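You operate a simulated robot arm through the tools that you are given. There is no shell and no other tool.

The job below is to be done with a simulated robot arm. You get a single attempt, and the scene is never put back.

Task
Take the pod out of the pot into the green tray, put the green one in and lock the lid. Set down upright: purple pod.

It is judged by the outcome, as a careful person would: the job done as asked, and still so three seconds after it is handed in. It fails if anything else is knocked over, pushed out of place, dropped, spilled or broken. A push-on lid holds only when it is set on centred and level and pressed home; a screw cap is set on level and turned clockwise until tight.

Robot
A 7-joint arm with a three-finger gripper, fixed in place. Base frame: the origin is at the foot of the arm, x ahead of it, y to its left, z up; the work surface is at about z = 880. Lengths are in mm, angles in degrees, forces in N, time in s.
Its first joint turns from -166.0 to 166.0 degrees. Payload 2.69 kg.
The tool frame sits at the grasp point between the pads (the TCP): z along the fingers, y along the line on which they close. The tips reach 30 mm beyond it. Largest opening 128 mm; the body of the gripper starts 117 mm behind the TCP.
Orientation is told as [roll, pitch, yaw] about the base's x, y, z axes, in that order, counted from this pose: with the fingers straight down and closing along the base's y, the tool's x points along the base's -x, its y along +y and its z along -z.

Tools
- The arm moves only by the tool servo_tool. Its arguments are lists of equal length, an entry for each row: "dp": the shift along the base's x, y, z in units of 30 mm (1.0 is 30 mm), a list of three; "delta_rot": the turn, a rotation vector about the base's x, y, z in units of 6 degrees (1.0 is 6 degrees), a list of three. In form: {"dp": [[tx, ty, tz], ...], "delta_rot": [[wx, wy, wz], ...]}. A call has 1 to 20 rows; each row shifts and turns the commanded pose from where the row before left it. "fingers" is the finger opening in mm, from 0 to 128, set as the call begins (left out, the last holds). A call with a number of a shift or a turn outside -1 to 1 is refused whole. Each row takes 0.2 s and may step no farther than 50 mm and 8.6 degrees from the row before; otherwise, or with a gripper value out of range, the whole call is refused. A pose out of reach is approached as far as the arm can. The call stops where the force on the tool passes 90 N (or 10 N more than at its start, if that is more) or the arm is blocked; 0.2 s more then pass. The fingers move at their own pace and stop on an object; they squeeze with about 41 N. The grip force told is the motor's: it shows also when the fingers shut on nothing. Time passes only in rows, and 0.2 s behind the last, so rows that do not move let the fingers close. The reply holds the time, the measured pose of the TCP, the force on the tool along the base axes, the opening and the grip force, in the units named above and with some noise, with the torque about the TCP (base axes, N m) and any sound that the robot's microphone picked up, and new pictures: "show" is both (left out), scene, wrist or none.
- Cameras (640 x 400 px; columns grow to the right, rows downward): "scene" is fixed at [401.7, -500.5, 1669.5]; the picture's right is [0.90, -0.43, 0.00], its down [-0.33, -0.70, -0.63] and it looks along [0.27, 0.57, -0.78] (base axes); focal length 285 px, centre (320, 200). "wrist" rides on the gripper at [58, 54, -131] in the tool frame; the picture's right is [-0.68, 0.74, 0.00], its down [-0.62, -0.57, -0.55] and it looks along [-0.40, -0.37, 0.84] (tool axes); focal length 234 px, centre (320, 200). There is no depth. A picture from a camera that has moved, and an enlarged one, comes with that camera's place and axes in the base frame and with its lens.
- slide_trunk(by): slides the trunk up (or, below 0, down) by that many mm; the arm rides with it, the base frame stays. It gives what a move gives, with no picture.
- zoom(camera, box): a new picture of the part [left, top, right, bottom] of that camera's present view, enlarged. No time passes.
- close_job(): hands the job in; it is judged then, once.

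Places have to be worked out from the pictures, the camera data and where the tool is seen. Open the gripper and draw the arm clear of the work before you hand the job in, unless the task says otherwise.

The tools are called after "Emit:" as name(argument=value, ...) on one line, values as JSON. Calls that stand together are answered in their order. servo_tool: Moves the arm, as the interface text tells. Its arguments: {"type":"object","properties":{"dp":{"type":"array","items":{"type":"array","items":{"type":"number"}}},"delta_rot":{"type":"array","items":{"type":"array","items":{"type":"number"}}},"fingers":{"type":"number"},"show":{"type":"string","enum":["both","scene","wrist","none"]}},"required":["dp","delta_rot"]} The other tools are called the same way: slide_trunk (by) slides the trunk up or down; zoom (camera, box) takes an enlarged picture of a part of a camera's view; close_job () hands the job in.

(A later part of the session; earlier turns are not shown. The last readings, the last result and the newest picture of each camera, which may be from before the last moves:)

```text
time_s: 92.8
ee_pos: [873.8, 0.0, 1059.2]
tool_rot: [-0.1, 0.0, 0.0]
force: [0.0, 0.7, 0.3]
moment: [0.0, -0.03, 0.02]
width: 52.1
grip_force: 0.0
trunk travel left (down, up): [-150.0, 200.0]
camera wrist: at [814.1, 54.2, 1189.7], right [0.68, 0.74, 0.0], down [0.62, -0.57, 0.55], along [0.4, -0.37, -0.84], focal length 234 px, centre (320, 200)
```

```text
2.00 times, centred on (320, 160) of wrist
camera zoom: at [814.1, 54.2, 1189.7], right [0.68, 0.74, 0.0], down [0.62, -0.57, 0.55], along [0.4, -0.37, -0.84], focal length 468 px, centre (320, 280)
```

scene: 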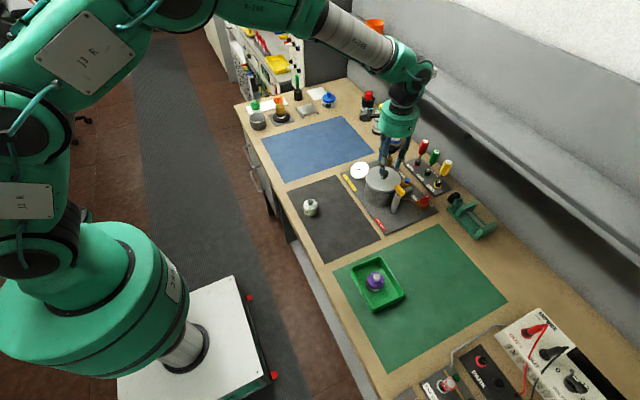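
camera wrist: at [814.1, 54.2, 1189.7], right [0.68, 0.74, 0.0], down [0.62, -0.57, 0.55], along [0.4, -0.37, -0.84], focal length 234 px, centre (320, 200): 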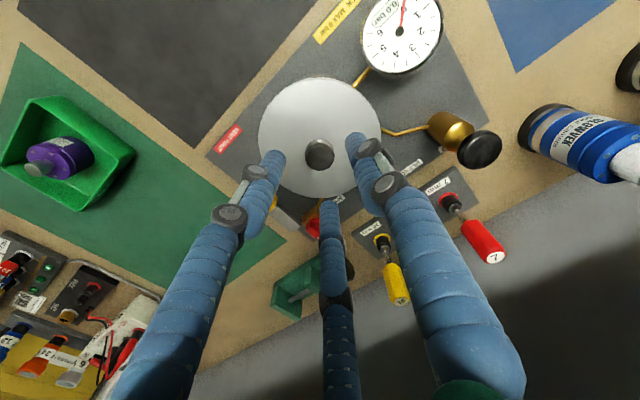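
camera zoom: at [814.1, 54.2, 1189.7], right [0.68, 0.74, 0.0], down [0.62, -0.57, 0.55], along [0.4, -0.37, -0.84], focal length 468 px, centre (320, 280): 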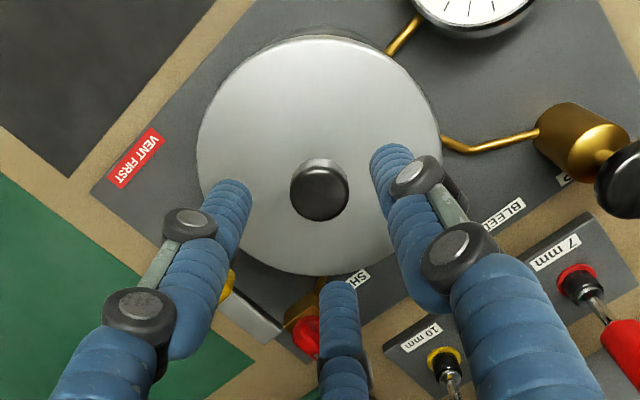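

A snap was heard as the lid settled on release, and it looks flush and centred. To be sure it is home, I'll close the fingers and press straight down on the knob's top.

Emit:
servo_tool(dp=[[-0.03, 0.03, 0], [0, 0, 0], [0, 0, 0]], delta_rot=[[0, 0, 0], [0, 0, 0], [0, 0, 0]], fingers=0, show="none")

Emit:
servo_tool(dp=[[0, 0, -0.4], [0, 0, -0.3], [0, 0, 0]], delta_rot=[[0, 0, 0], [0, 0, 0], [0, 0, 0]], fingers=0, show="both")

Emit:
zoom(camera="wrist", box=[240, 80, 400, 260])

Emit:
zoom(camera="scene", box=[360, 140, 420, 215])

```text
time_s: 93.6
ee_pos: [872.6, 1.3, 1059.4]
tool_rot: [0.0, 0.0, 0.0]
force: [0.2, -0.7, -0.1]
moment: [0.0, 0.0, -0.03]
width: 2.0
grip_force: 31.7
trunk travel left (down, up): [-150.0, 200.0]
```

```text
time_s: 94.4
ee_pos: [874.1, 0.7, 1038.6]
tool_rot: [0.0, 0.0, 0.0]
force: [-0.8, -0.5, -0.4]
moment: [0.01, 0.02, 0.01]
width: 1.9
grip_force: 32.2
trunk travel left (down, up): [-150.0, 200.0]
camera wrist: at [813.9, 54.1, 1169.4], right [0.68, 0.74, 0.0], down [0.62, -0.57, 0.55], along [0.4, -0.37, -0.84], focal length 234 px, centre (320, 200)
```

scene: 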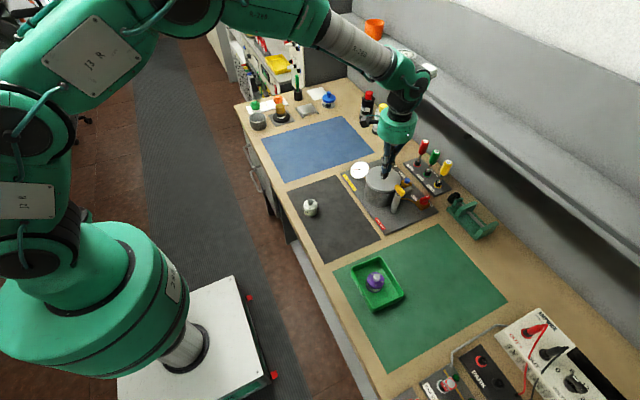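
wrist: 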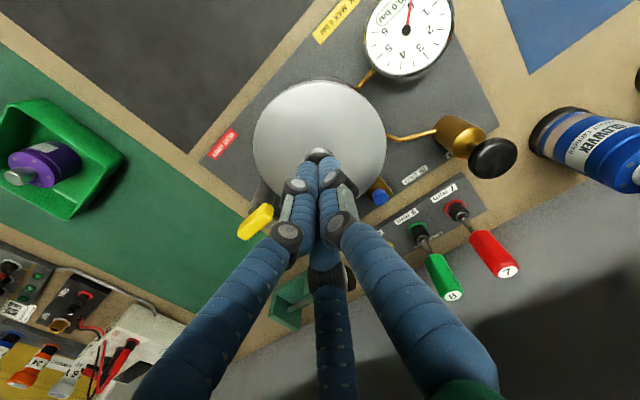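

```text
2.22 times, centred on (320, 170) of wrist
camera zoom: at [813.9, 54.1, 1169.4], right [0.68, 0.74, 0.0], down [0.62, -0.57, 0.55], along [0.4, -0.37, -0.84], focal length 520 px, centre (320, 267)
```

zoom: 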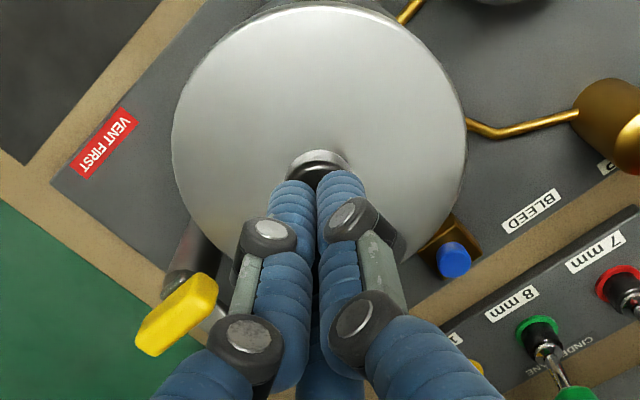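

```text
5.33 times, centred on (390, 178) of scene
camera zoom: at [401.7, -500.5, 1669.5], right [0.9, -0.43, 0.0], down [-0.33, -0.7, -0.63], along [0.27, 0.57, -0.78], focal length 1518 px, centre (-53, 320)
```

zoom: 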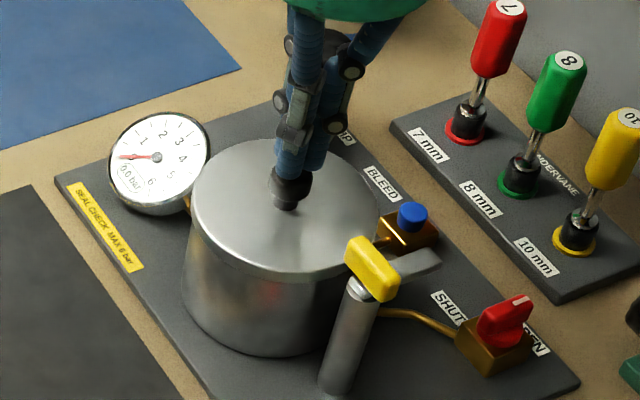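

Closed fingertips are centred over the knob. Pressing down in steps while reading the force.

Emit:
servo_tool(dp=[[0, 0, -0.15], [0, 0, -0.08], [0, 0, 0]], delta_rot=[[0, 0, 0], [0, 0, 0], [0, 0, 0]], fingers=0, show="none")

Emit:
servo_tool(dp=[[0, 0, -0.07], [0, 0, 0]], delta_rot=[[0, 0, 0], [0, 0, 0]], fingers=0, show="none")

Emit:
servo_tool(dp=[[0, 0, -0.07], [0, 0, 0]], delta_rot=[[0, 0, 0], [0, 0, 0]], fingers=0, show="none")

```text
time_s: 95.2
ee_pos: [873.4, 1.5, 1030.9]
tool_rot: [-0.1, 0.0, 0.0]
force: [0.2, 0.3, -0.1]
moment: [-0.04, -0.01, 0.0]
width: 2.0
grip_force: 31.2
trunk travel left (down, up): [-150.0, 200.0]
```

```text
time_s: 95.8
ee_pos: [873.5, 0.0, 1031.0]
tool_rot: [0.0, -0.1, 0.0]
force: [-0.6, 2.8, 7.3]
moment: [0.0, 0.04, 0.02]
width: 6.1
grip_force: 31.0
trunk travel left (down, up): [-150.0, 200.0]
```

```text
time_s: 96.4
ee_pos: [872.9, 1.2, 1031.2]
tool_rot: [0.0, -0.1, 0.0]
force: [-3.8, 3.2, 26.7]
moment: [0.06, 0.1, 0.0]
width: 5.9
grip_force: 31.9
trunk travel left (down, up): [-150.0, 200.0]
```

Contact on the knob top (26.7 N, level). Two more small steps to press it home.

Emit:
servo_tool(dp=[[0, 0, -0.07], [0, 0, 0]], delta_rot=[[0, 0, 0], [0, 0, 0]], fingers=0, show="none")

Emit:
servo_tool(dp=[[0, 0, -0.07], [0, 0, 0]], delta_rot=[[0, 0, 0], [0, 0, 0]], fingers=0, show="scene")

Emit:
zoom(camera="scene", box=[360, 155, 405, 210])

```text
time_s: 97.0
ee_pos: [872.9, 0.5, 1029.1]
tool_rot: [0.0, -0.4, 0.0]
force: [-0.4, 3.0, 51.0]
moment: [-0.07, 0.18, -0.06]
width: 6.2
grip_force: 31.7
trunk travel left (down, up): [-150.0, 200.0]
```

```text
time_s: 97.6
ee_pos: [873.8, -0.0, 1029.1]
tool_rot: [0.0, -0.6, 0.1]
force: [5.9, 4.6, 63.2]
moment: [0.02, 0.09, 0.01]
width: 6.2
grip_force: 31.4
trunk travel left (down, up): [-150.0, 200.0]
```

scene: 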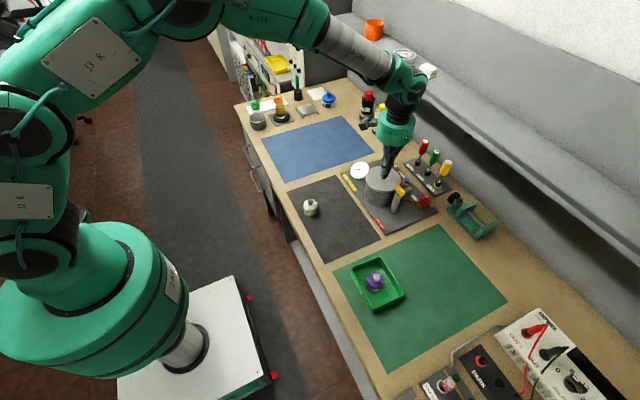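

```text
7.27 times, centred on (382, 182) of scene
camera zoom: at [401.7, -500.5, 1669.5], right [0.9, -0.43, 0.0], down [-0.33, -0.7, -0.63], along [0.27, 0.57, -0.78], focal length 2070 px, centre (-134, 327)
```

zoom: 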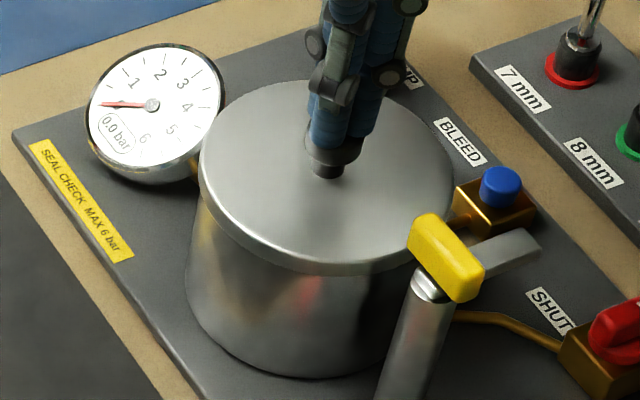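

Lid holds solidly at 63 N and sits flush. Now I'll rise, open, turn the tool to yaw −92° and hover above the clamp bar to lock it.

Emit:
servo_tool(dp=[[0, 0, 0.4], [0, 0, 0.8], [0, 0, 1], [0, 0, 0.2]], delta_rot=[[0, 0, 0], [0, 0, 0], [0, 0, 0], [0, 0, 0]], fingers=2, show="none")

Emit:
servo_tool(dp=[[-0.008, -0.17, 0], [-0.008, -0.17, 0], [-0.008, -0.17, 0], [-0.008, -0.17, 0], [-0.008, -0.17, 0], [-0.008, -0.17, 0], [-0.008, -0.17, 0], [-0.008, -0.17, 0], [-0.008, -0.17, 0], [-0.008, -0.17, 0], [-0.008, -0.17, 0], [-0.008, -0.17, 0], [-0.008, -0.17, 0], [-0.008, -0.17, 0], [-0.008, -0.17, 0], [-0.008, -0.17, 0], [0, 0, 0]], delta_rot=[[0, 0, -0.96], [0, 0, -0.96], [0, 0, -0.96], [0, 0, -0.96], [0, 0, -0.96], [0, 0, -0.96], [0, 0, -0.96], [0, 0, -0.96], [0, 0, -0.96], [0, 0, -0.96], [0, 0, -0.96], [0, 0, -0.96], [0, 0, -0.96], [0, 0, -0.96], [0, 0, -0.96], [0, 0, -0.96], [0, 0, 0]], fingers=44, show="both")

Emit:
zoom(camera="wrist", box=[220, 60, 420, 260])

Emit:
zoom(camera="scene", box=[360, 130, 440, 220])

```text
time_s: 98.6
ee_pos: [871.9, -0.6, 1094.8]
tool_rot: [0.0, 0.2, 0.0]
force: [0.0, -0.1, 0.5]
moment: [0.03, -0.01, 0.0]
width: 2.3
grip_force: 31.8
trunk travel left (down, up): [-150.0, 200.0]
```

```text
time_s: 102.2
ee_pos: [871.5, -80.6, 1095.7]
tool_rot: [0.0, 0.0, -92.2]
force: [0.2, -0.1, -0.1]
moment: [0.03, 0.0, 0.04]
width: 44.2
grip_force: 0.0
trunk travel left (down, up): [-150.0, 200.0]
camera wrist: at [925.4, -24.6, 1226.2], right [0.71, -0.7, 0.0], down [-0.59, -0.59, 0.55], along [-0.39, -0.39, -0.84], focal length 234 px, centre (320, 200)
```

scene: 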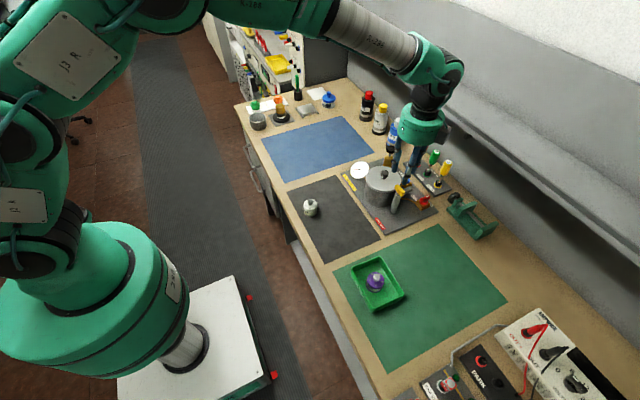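
wrist: 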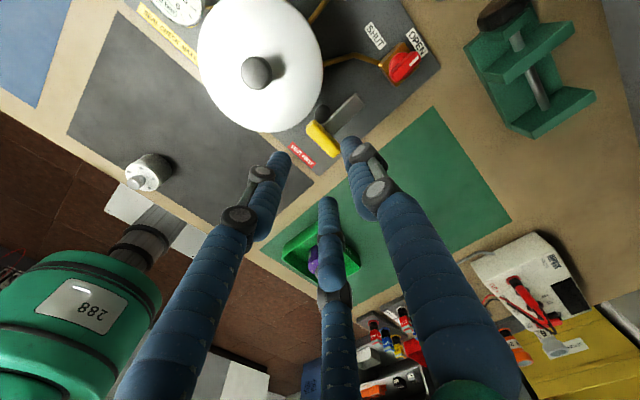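

```text
2.00 times, centred on (320, 160) of wrist
camera zoom: at [925.4, -24.6, 1226.2], right [0.71, -0.7, 0.0], down [-0.59, -0.59, 0.55], along [-0.39, -0.39, -0.84], focal length 468 px, centre (320, 280)
```

zoom: 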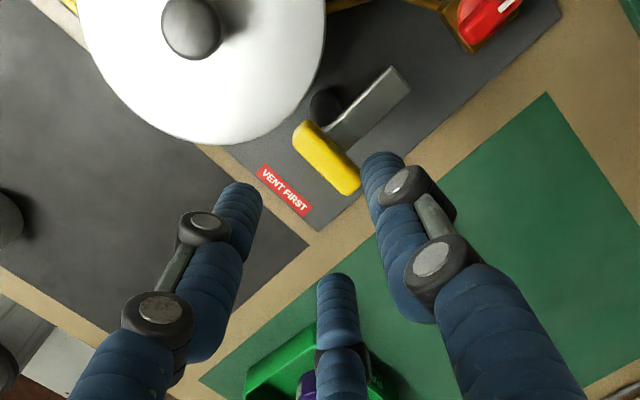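

```text
4.44 times, centred on (400, 175) of scene
camera zoom: at [401.7, -500.5, 1669.5], right [0.9, -0.43, 0.0], down [-0.33, -0.7, -0.63], along [0.27, 0.57, -0.78], focal length 1265 px, centre (-36, 311)
```

zoom: 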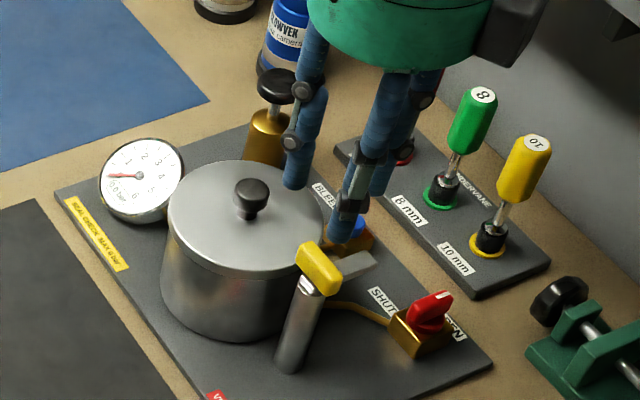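

The clamp bar is right below the tool, oriented along y, and its arm points +x. I'll descend most of the way with a 44 mm opening and check.

Emit:
servo_tool(dp=[[0, 0, -0.6], [0, 0, -0.8], [0, 0, -0.7], [0, 0, 0]], delta_rot=[[0, 0, 0], [0, 0, 0], [0, 0, 0], [0, 0, 0]], fingers=44, show="both")

Emit:
zoom(camera="wrist", box=[240, 80, 400, 260])

Emit:
zoom(camera="scene", box=[375, 145, 430, 210])

```text
time_s: 103.2
ee_pos: [870.9, -78.1, 1032.4]
tool_rot: [0.0, 0.1, -92.2]
force: [0.1, -0.1, -0.2]
moment: [0.01, 0.02, 0.01]
width: 44.2
grip_force: 0.1
trunk travel left (down, up): [-150.0, 200.0]
camera wrist: at [925.3, -23.1, 1162.8], right [0.71, -0.7, 0.0], down [-0.59, -0.59, 0.55], along [-0.39, -0.39, -0.84], focal length 234 px, centre (320, 200)
```

scene: 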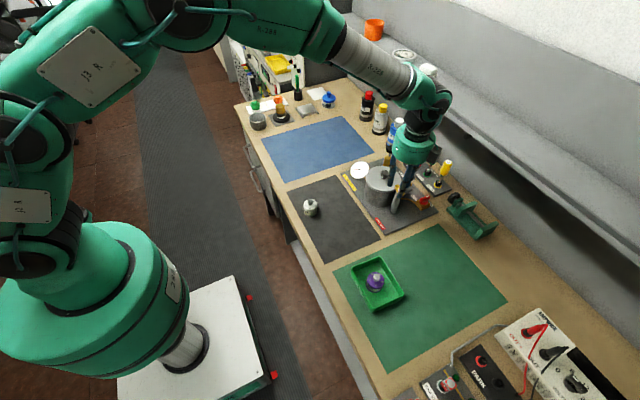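
wrist: 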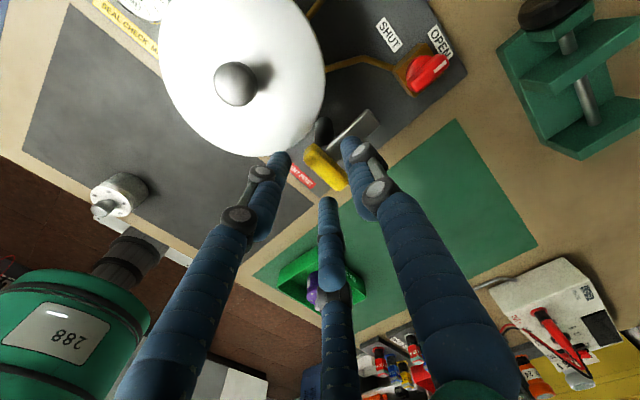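

```text
2.22 times, centred on (320, 170) of wrist
camera zoom: at [925.3, -23.1, 1162.8], right [0.71, -0.7, 0.0], down [-0.59, -0.59, 0.55], along [-0.39, -0.39, -0.84], focal length 520 px, centre (320, 267)
```

zoom: 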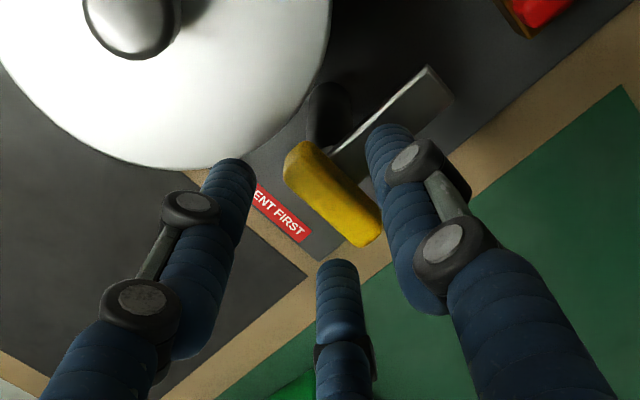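

```text
6.15 times, centred on (402, 178) of scene
camera zoom: at [401.7, -500.5, 1669.5], right [0.9, -0.43, 0.0], down [-0.33, -0.7, -0.63], along [0.27, 0.57, -0.78], focal length 1752 px, centre (-188, 338)
```

zoom: 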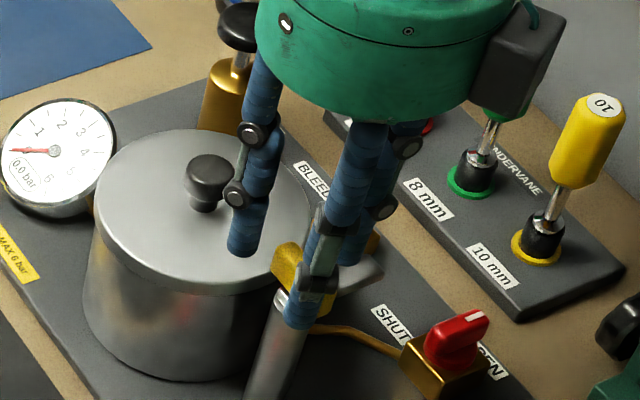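

The bar is between the fingertips, about 2 mm toward +x of ideal. I'll shift +2 mm in x and descend 12 mm to the earlier grip height.

Emit:
servo_tool(dp=[[0.06, 0, -0.2], [0, 0, -0.2], [0, 0, 0]], delta_rot=[[0, 0, 0], [0, 0, 0], [0, 0, 0]], fingers=44, show="wrist")

Emit:
zoom(camera="wrist", box=[240, 80, 400, 260])

Emit:
zoom(camera="scene", box=[375, 145, 430, 210])

```text
time_s: 104.0
ee_pos: [872.1, -81.9, 1019.9]
tool_rot: [0.0, 0.0, -92.2]
force: [-0.5, -0.1, 0.0]
moment: [0.01, 0.02, 0.0]
width: 44.0
grip_force: 0.0
trunk travel left (down, up): [-150.0, 200.0]
camera wrist: at [926.4, -23.7, 1151.1], right [0.71, -0.7, 0.0], down [-0.59, -0.59, 0.55], along [-0.39, -0.39, -0.84], focal length 234 px, centre (320, 200)
```

wrist: 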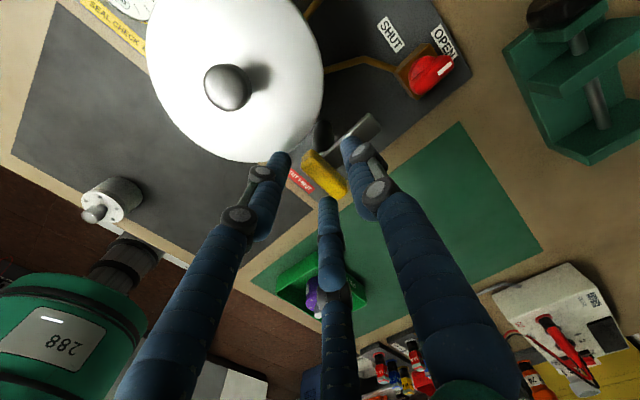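

```text
2.22 times, centred on (320, 170) of wrist
camera zoom: at [926.4, -23.7, 1151.1], right [0.71, -0.7, 0.0], down [-0.59, -0.59, 0.55], along [-0.39, -0.39, -0.84], focal length 520 px, centre (320, 267)
```

zoom: 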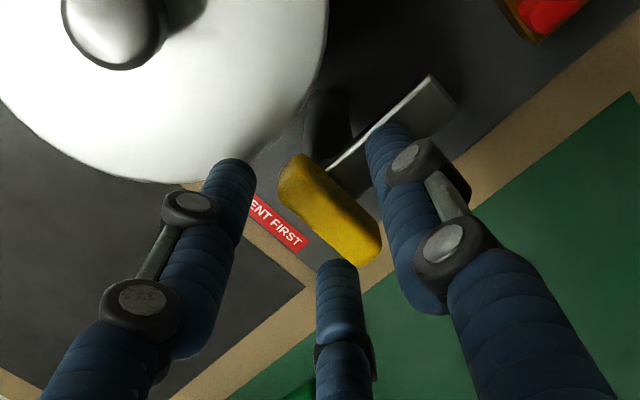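

```text
6.15 times, centred on (402, 178) of scene
camera zoom: at [401.7, -500.5, 1669.5], right [0.9, -0.43, 0.0], down [-0.33, -0.7, -0.63], along [0.27, 0.57, -0.78], focal length 1752 px, centre (-188, 338)
```

zoom: 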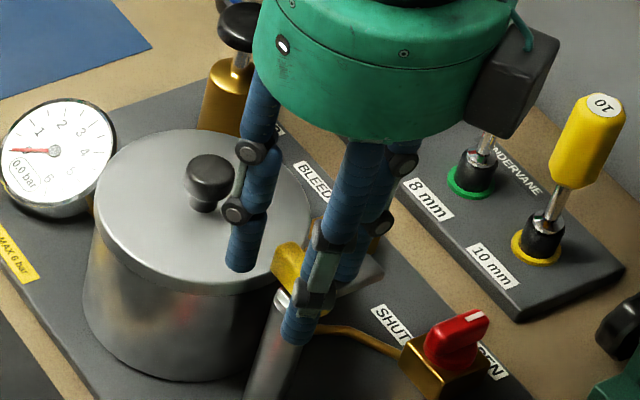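

No contact and well placed. Close on the bar.

Emit:
servo_tool(dp=[[0, 0, 0], [0, 0, 0], [0, 0, 0]], delta_rot=[[0, 0, 0], [0, 0, 0], [0, 0, 0]], fingers=5, show="scene")

Emit:
zoom(camera="scene", box=[375, 145, 430, 210])

```text
time_s: 104.8
ee_pos: [870.5, -79.4, 1019.8]
tool_rot: [-0.2, 0.0, -92.1]
force: [-16.6, 8.8, -6.1]
moment: [0.12, 0.18, 0.83]
width: 22.0
grip_force: 44.7
trunk travel left (down, up): [-150.0, 200.0]
```

scene: 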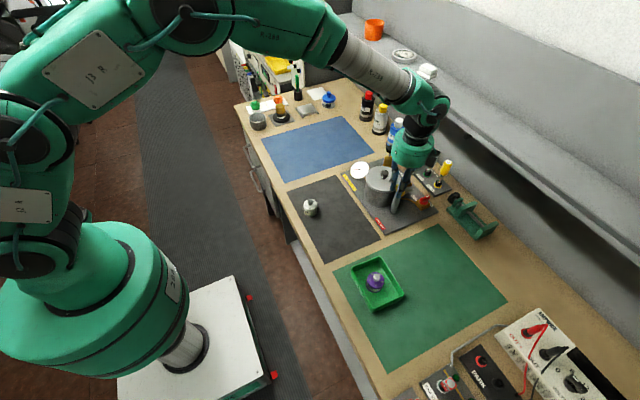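

```text
6.15 times, centred on (402, 178) of scene
camera zoom: at [401.7, -500.5, 1669.5], right [0.9, -0.43, 0.0], down [-0.33, -0.7, -0.63], along [0.27, 0.57, -0.78], focal length 1752 px, centre (-188, 338)
```

zoom: 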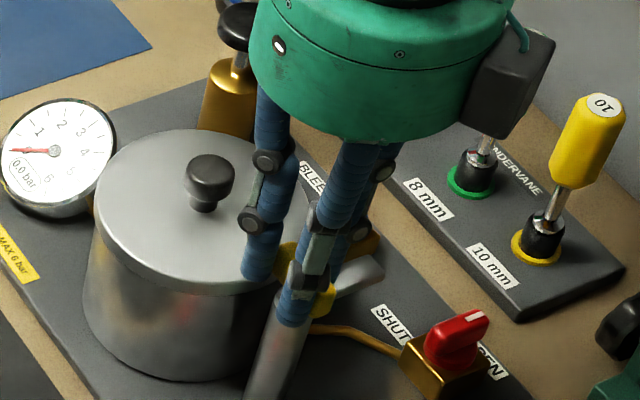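

Bar gripped at 22 mm. I'll turn it back counter-clockwise in stages, following the small arc and watching forces.

Emit:
servo_tool(dp=[[-0.03, -0.01, 0], [-0.01, -0.015, 0], [-0.005, -0.02, 0], [0, -0.02, 0], [0, -0.02, 0], [0, 0, 0]], delta_rot=[[0, 0, 0.9], [0, 0, 1], [0, 0, 1], [0, 0, 1], [0, 0, 1], [0, 0, 0]], fingers=5, show="scene")

Emit:
zoom(camera="scene", box=[375, 145, 430, 210])

```text
time_s: 106.2
ee_pos: [869.6, -81.9, 1019.4]
tool_rot: [-0.1, 0.0, -62.6]
force: [-11.1, 12.5, -16.3]
moment: [0.11, -0.03, 0.07]
width: 21.6
grip_force: 45.5
trunk travel left (down, up): [-150.0, 200.0]
```

scene: 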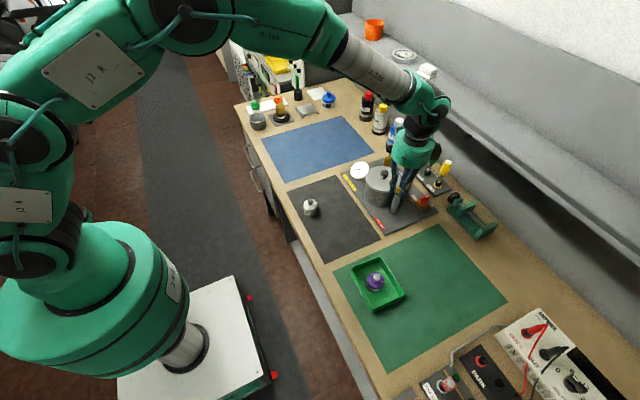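

```text
6.15 times, centred on (402, 178) of scene
camera zoom: at [401.7, -500.5, 1669.5], right [0.9, -0.43, 0.0], down [-0.33, -0.7, -0.63], along [0.27, 0.57, -0.78], focal length 1752 px, centre (-188, 338)
```

zoom: 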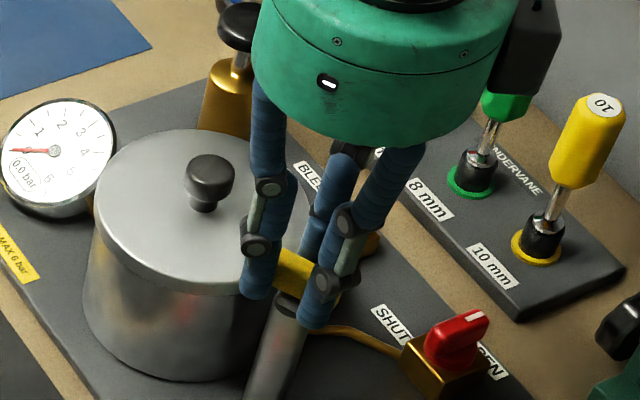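

Turning freely (0.07 N m); arm is swinging back toward the lid. Continue another 30°.

Emit:
servo_tool(dp=[[-0.01, 0.01, 0], [-0.005, 0.005, 0], [0, 0, 0], [0, 0, 0], [0, 0, 0], [0, 0, 0]], delta_rot=[[0, 0, 1], [0, 0, 1], [0, 0, 1], [0, 0, 1], [0, 0, 1], [0, 0, 0]], fingers=5, show="scene")

Emit:
zoom(camera="scene", box=[375, 145, 430, 210])

```text
time_s: 107.6
ee_pos: [871.0, -85.0, 1020.6]
tool_rot: [0.0, 0.0, -32.7]
force: [-4.5, -11.5, -19.3]
moment: [-0.47, -0.4, -0.05]
width: 21.6
grip_force: 44.8
trunk travel left (down, up): [-150.0, 200.0]
```

scene: 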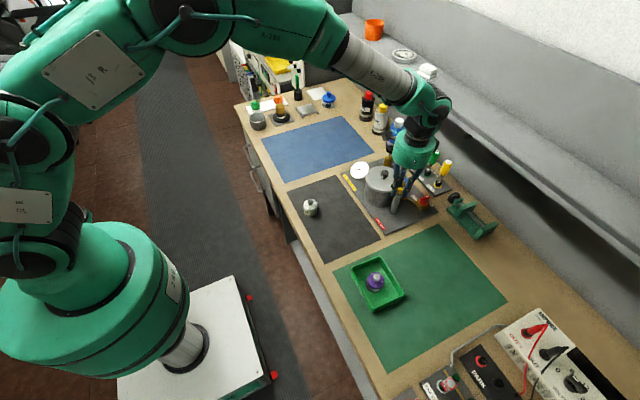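

```text
6.15 times, centred on (402, 178) of scene
camera zoom: at [401.7, -500.5, 1669.5], right [0.9, -0.43, 0.0], down [-0.33, -0.7, -0.63], along [0.27, 0.57, -0.78], focal length 1752 px, centre (-188, 338)
```

zoom: 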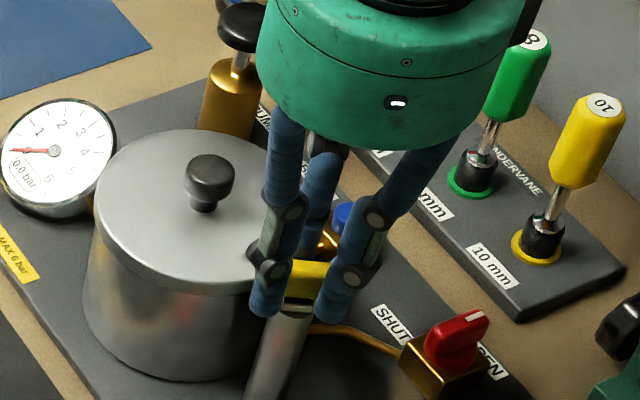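

Arm now at about 33° from locked, torque still small. Continue the last ~33°, easing −y and +x, then read torque for the stop.

Emit:
servo_tool(dp=[[0.01, -0.03, 0], [0.01, -0.02, 0], [0.015, -0.015, 0], [0.015, -0.015, 0], [0.015, -0.01, 0], [0, 0, 0]], delta_rot=[[0, 0, 1], [0, 0, 1], [0, 0, 1], [0, 0, 1], [0, 0, 1], [0, 0, 0]], fingers=5, show="both")

Emit:
zoom(camera="scene", box=[380, 160, 430, 210])

Emit:
zoom(camera="wrist", box=[260, 100, 400, 240])

```text
time_s: 109.0
ee_pos: [871.3, -87.1, 1020.0]
tool_rot: [0.0, 0.0, -2.7]
force: [2.2, -15.4, -17.7]
moment: [-0.28, 0.11, -0.04]
width: 21.5
grip_force: 44.9
trunk travel left (down, up): [-150.0, 200.0]
camera wrist: at [815.4, -30.2, 1150.6], right [0.71, 0.7, 0.0], down [0.59, -0.59, 0.55], along [0.39, -0.39, -0.84], focal length 234 px, centre (320, 200)
```

scene: 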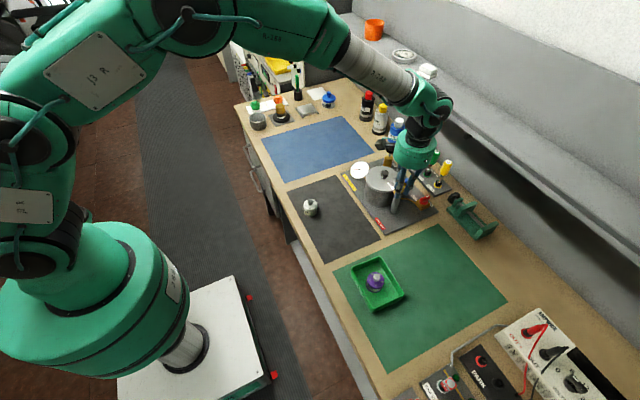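
wrist: 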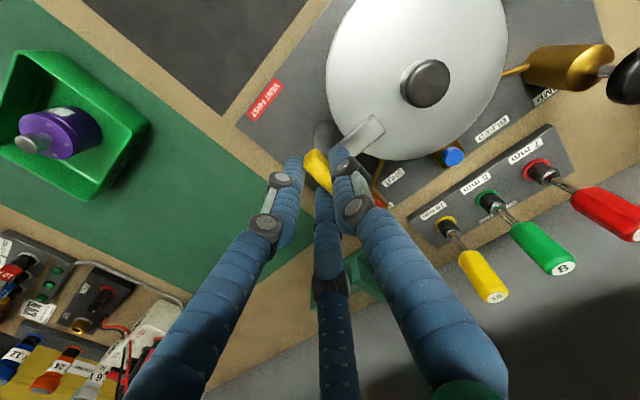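

```text
8.00 times, centred on (405, 185) of scene
camera zoom: at [401.7, -500.5, 1669.5], right [0.9, -0.43, 0.0], down [-0.33, -0.7, -0.63], along [0.27, 0.57, -0.78], focal length 2277 px, centre (-360, 320)
```

zoom: 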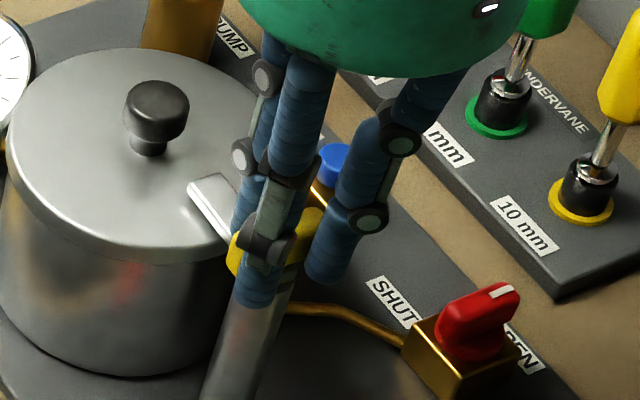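

```text
2.86 times, centred on (330, 170) of wrist
camera zoom: at [815.4, -30.2, 1150.6], right [0.71, 0.7, 0.0], down [0.59, -0.59, 0.55], along [0.39, -0.39, -0.84], focal length 669 px, centre (291, 286)
```

zoom: 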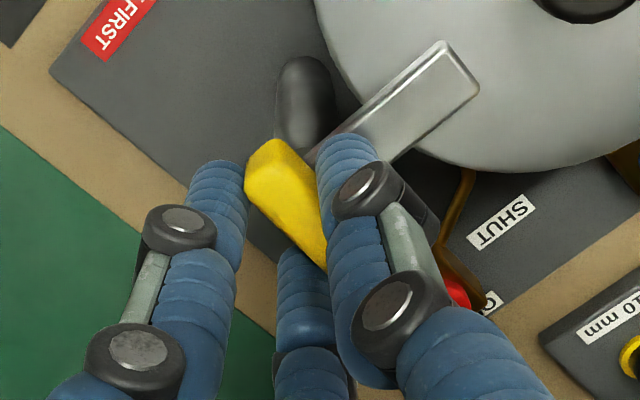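

The arm is back over the lid edge at yaw −2.7° with almost no torque. I'll turn a few more degrees until the locking stop is felt.

Emit:
servo_tool(dp=[[0, -0.02, 0], [0, 0, 0]], delta_rot=[[0, 0, 0.5], [0, 0, 0]], fingers=5, show="none")

Emit:
servo_tool(dp=[[0, -0.01, 0], [0, 0, 0]], delta_rot=[[0, 0, 0.5], [0, 0, 0]], fingers=5, show="none")

Emit:
servo_tool(dp=[[0, 0, 0], [0, 0, 0]], delta_rot=[[0, 0, 0.5], [0, 0, 0]], fingers=5, show="both")

Emit:
zoom(camera="scene", box=[380, 160, 430, 210])

```text
time_s: 109.6
ee_pos: [872.9, -85.9, 1020.2]
tool_rot: [0.0, 0.0, 0.3]
force: [4.7, -9.5, -11.3]
moment: [-0.17, 0.46, -0.2]
width: 21.6
grip_force: 44.9
trunk travel left (down, up): [-150.0, 200.0]
```

```text
time_s: 110.2
ee_pos: [872.7, -86.5, 1019.6]
tool_rot: [0.0, 0.1, 3.3]
force: [8.1, -8.0, -12.0]
moment: [-0.1, -0.26, -1.68]
width: 22.0
grip_force: 45.1
trunk travel left (down, up): [-150.0, 200.0]
```

```text
time_s: 110.8
ee_pos: [872.5, -86.8, 1020.7]
tool_rot: [0.1, 0.1, 6.2]
force: [7.6, -9.8, -9.6]
moment: [-0.09, -0.38, -1.94]
width: 22.9
grip_force: 45.2
trunk travel left (down, up): [-150.0, 200.0]
camera wrist: at [807.1, -40.6, 1150.7], right [0.59, 0.81, 0.0], down [0.67, -0.5, 0.55], along [0.44, -0.32, -0.84], focal length 234 px, centre (320, 200)
```

scene: 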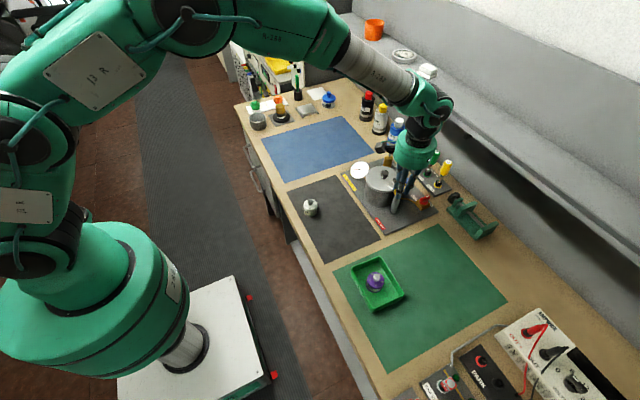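
wrist: 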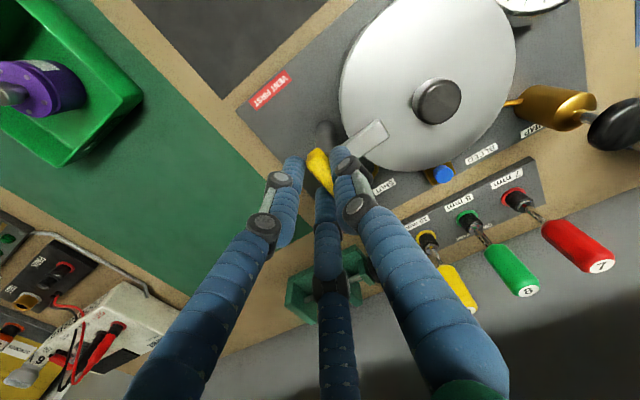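

```text
8.00 times, centred on (405, 185) of scene
camera zoom: at [401.7, -500.5, 1669.5], right [0.9, -0.43, 0.0], down [-0.33, -0.7, -0.63], along [0.27, 0.57, -0.78], focal length 2277 px, centre (-360, 320)
```

zoom: 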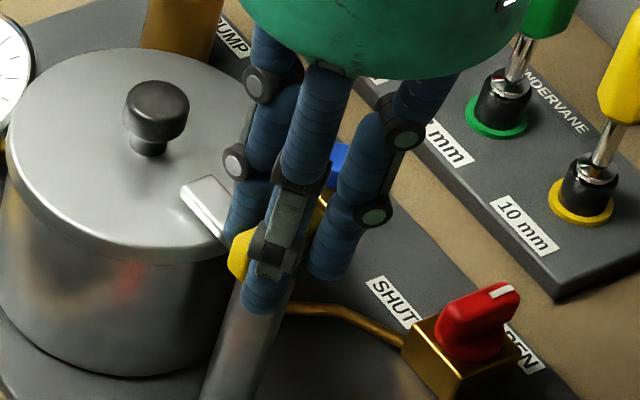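

The stop is reached (−1.9 N m, fingers starting to slip), matching the original locked position. I'll unwind ~2.5° to relieve torque, then open.

Emit:
servo_tool(dp=[[0, 0, 0], [0, 0, 0]], delta_rot=[[0, 0, -0.4], [0, 0, 0]], fingers=5, show="none")

Emit:
servo_tool(dp=[[0, 0, 0], [0, 0, 0], [0, 0, 0]], delta_rot=[[0, 0, 0], [0, 0, 0], [0, 0, 0]], fingers=46, show="both")

Emit:
zoom(camera="scene", box=[380, 160, 430, 210])

Emit:
zoom(camera="wrist", box=[260, 100, 400, 240])

```text
time_s: 111.4
ee_pos: [872.2, -86.9, 1019.7]
tool_rot: [-0.1, 0.1, 3.9]
force: [4.0, -9.4, -6.2]
moment: [-0.1, 0.21, -0.76]
width: 23.1
grip_force: 44.7
trunk travel left (down, up): [-150.0, 200.0]
```

```text
time_s: 112.2
ee_pos: [870.9, -86.7, 1020.4]
tool_rot: [0.0, 0.0, 3.9]
force: [0.2, -0.2, 0.0]
moment: [0.02, -0.01, 0.04]
width: 46.0
grip_force: 0.1
trunk travel left (down, up): [-150.0, 200.0]
camera wrist: at [808.4, -37.0, 1151.1], right [0.63, 0.78, 0.0], down [0.65, -0.52, 0.55], along [0.43, -0.34, -0.84], focal length 234 px, centre (320, 200)
```

scene: 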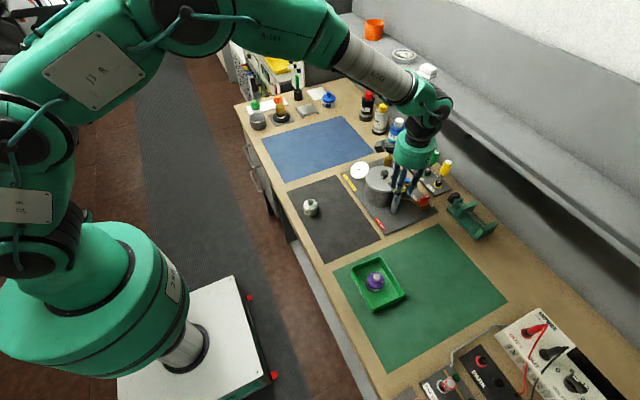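
wrist: 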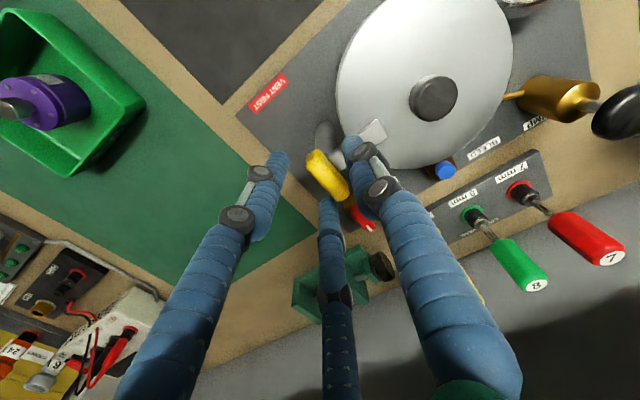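

```text
8.00 times, centred on (405, 185) of scene
camera zoom: at [401.7, -500.5, 1669.5], right [0.9, -0.43, 0.0], down [-0.33, -0.7, -0.63], along [0.27, 0.57, -0.78], focal length 2277 px, centre (-360, 320)
```

zoom: 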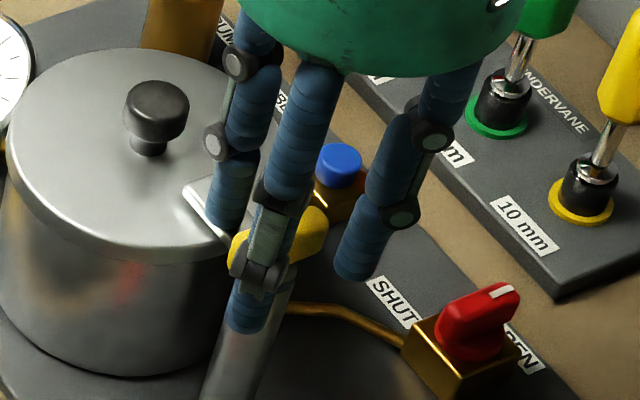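

```text
2.86 times, centred on (330, 170) of wrist
camera zoom: at [808.4, -37.0, 1151.1], right [0.63, 0.78, 0.0], down [0.65, -0.52, 0.55], along [0.43, -0.34, -0.84], focal length 669 px, centre (291, 286)
```

zoom: 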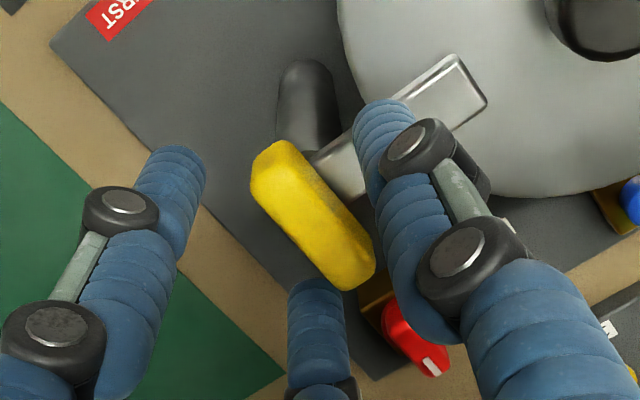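

Released; the clamp arm stays over the lid. I'll lift straight up and inspect everything.

Emit:
servo_tool(dp=[[0, 0, 0.4], [0, 0, 0.8], [0, 0, 1], [0, 0, 1], [0, 0, 0.5], [0, 0, 0]], delta_rot=[[0, 0, 0], [0, 0, 0], [0, 0, 0], [0, 0, 0], [0, 0, 0], [0, 0, 0]], fingers=46, show="both")

Emit:
zoom(camera="scene", box=[380, 160, 430, 210])

Emit:
zoom(camera="scene", box=[340, 150, 440, 212])

Emit:
zoom(camera="wrist", box=[260, 40, 480, 240])

```text
time_s: 113.6
ee_pos: [871.1, -85.2, 1133.0]
tool_rot: [0.0, -0.1, 3.8]
force: [-0.1, -0.7, -0.3]
moment: [-0.04, -0.01, 0.01]
width: 45.9
grip_force: 0.1
trunk travel left (down, up): [-150.0, 200.0]
camera wrist: at [808.2, -35.5, 1263.9], right [0.63, 0.78, 0.0], down [0.65, -0.52, 0.55], along [0.43, -0.34, -0.84], focal length 234 px, centre (320, 200)
```

scene: 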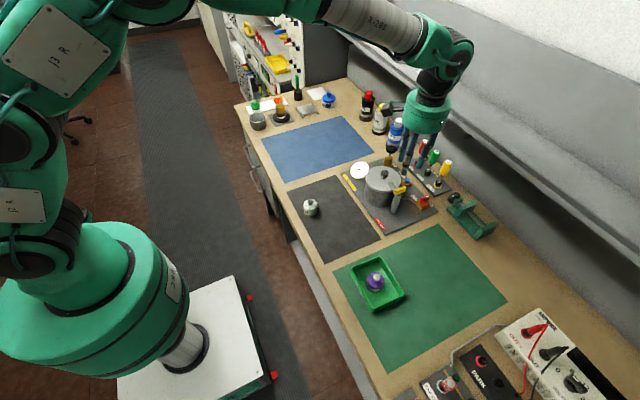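
wrist: 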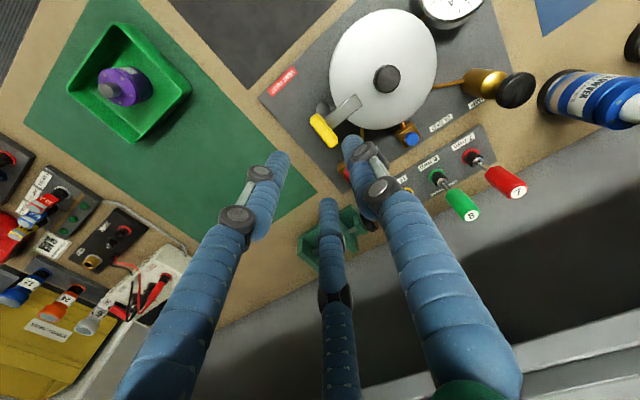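

```text
8.00 times, centred on (405, 185) of scene
camera zoom: at [401.7, -500.5, 1669.5], right [0.9, -0.43, 0.0], down [-0.33, -0.7, -0.63], along [0.27, 0.57, -0.78], focal length 2277 px, centre (-360, 320)
```

zoom: 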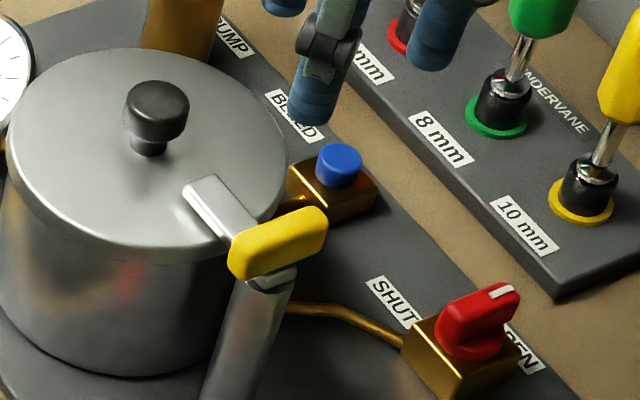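

```text
6.40 times, centred on (390, 181) of scene
camera zoom: at [401.7, -500.5, 1669.5], right [0.9, -0.43, 0.0], down [-0.33, -0.7, -0.63], along [0.27, 0.57, -0.78], focal length 1822 px, centre (-128, 322)
```

zoom: 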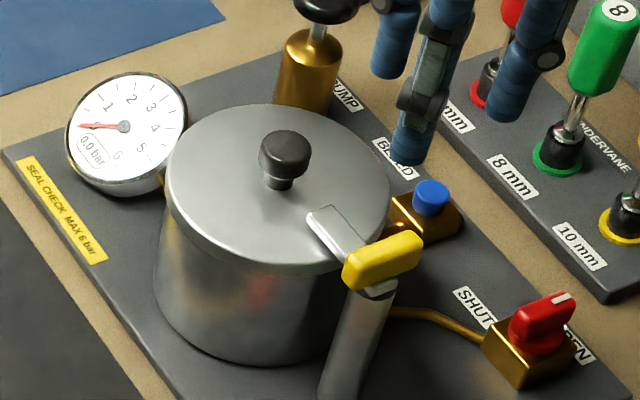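

```text
2.00 times, centred on (370, 140) of wrist
camera zoom: at [808.2, -35.5, 1263.9], right [0.63, 0.78, 0.0], down [0.65, -0.52, 0.55], along [0.43, -0.34, -0.84], focal length 468 px, centre (220, 320)
```

zoom: 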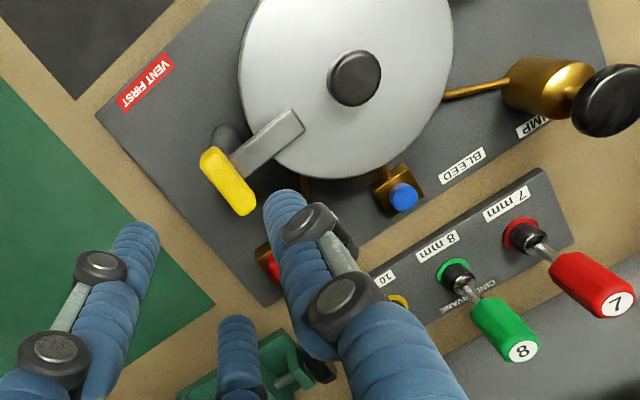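

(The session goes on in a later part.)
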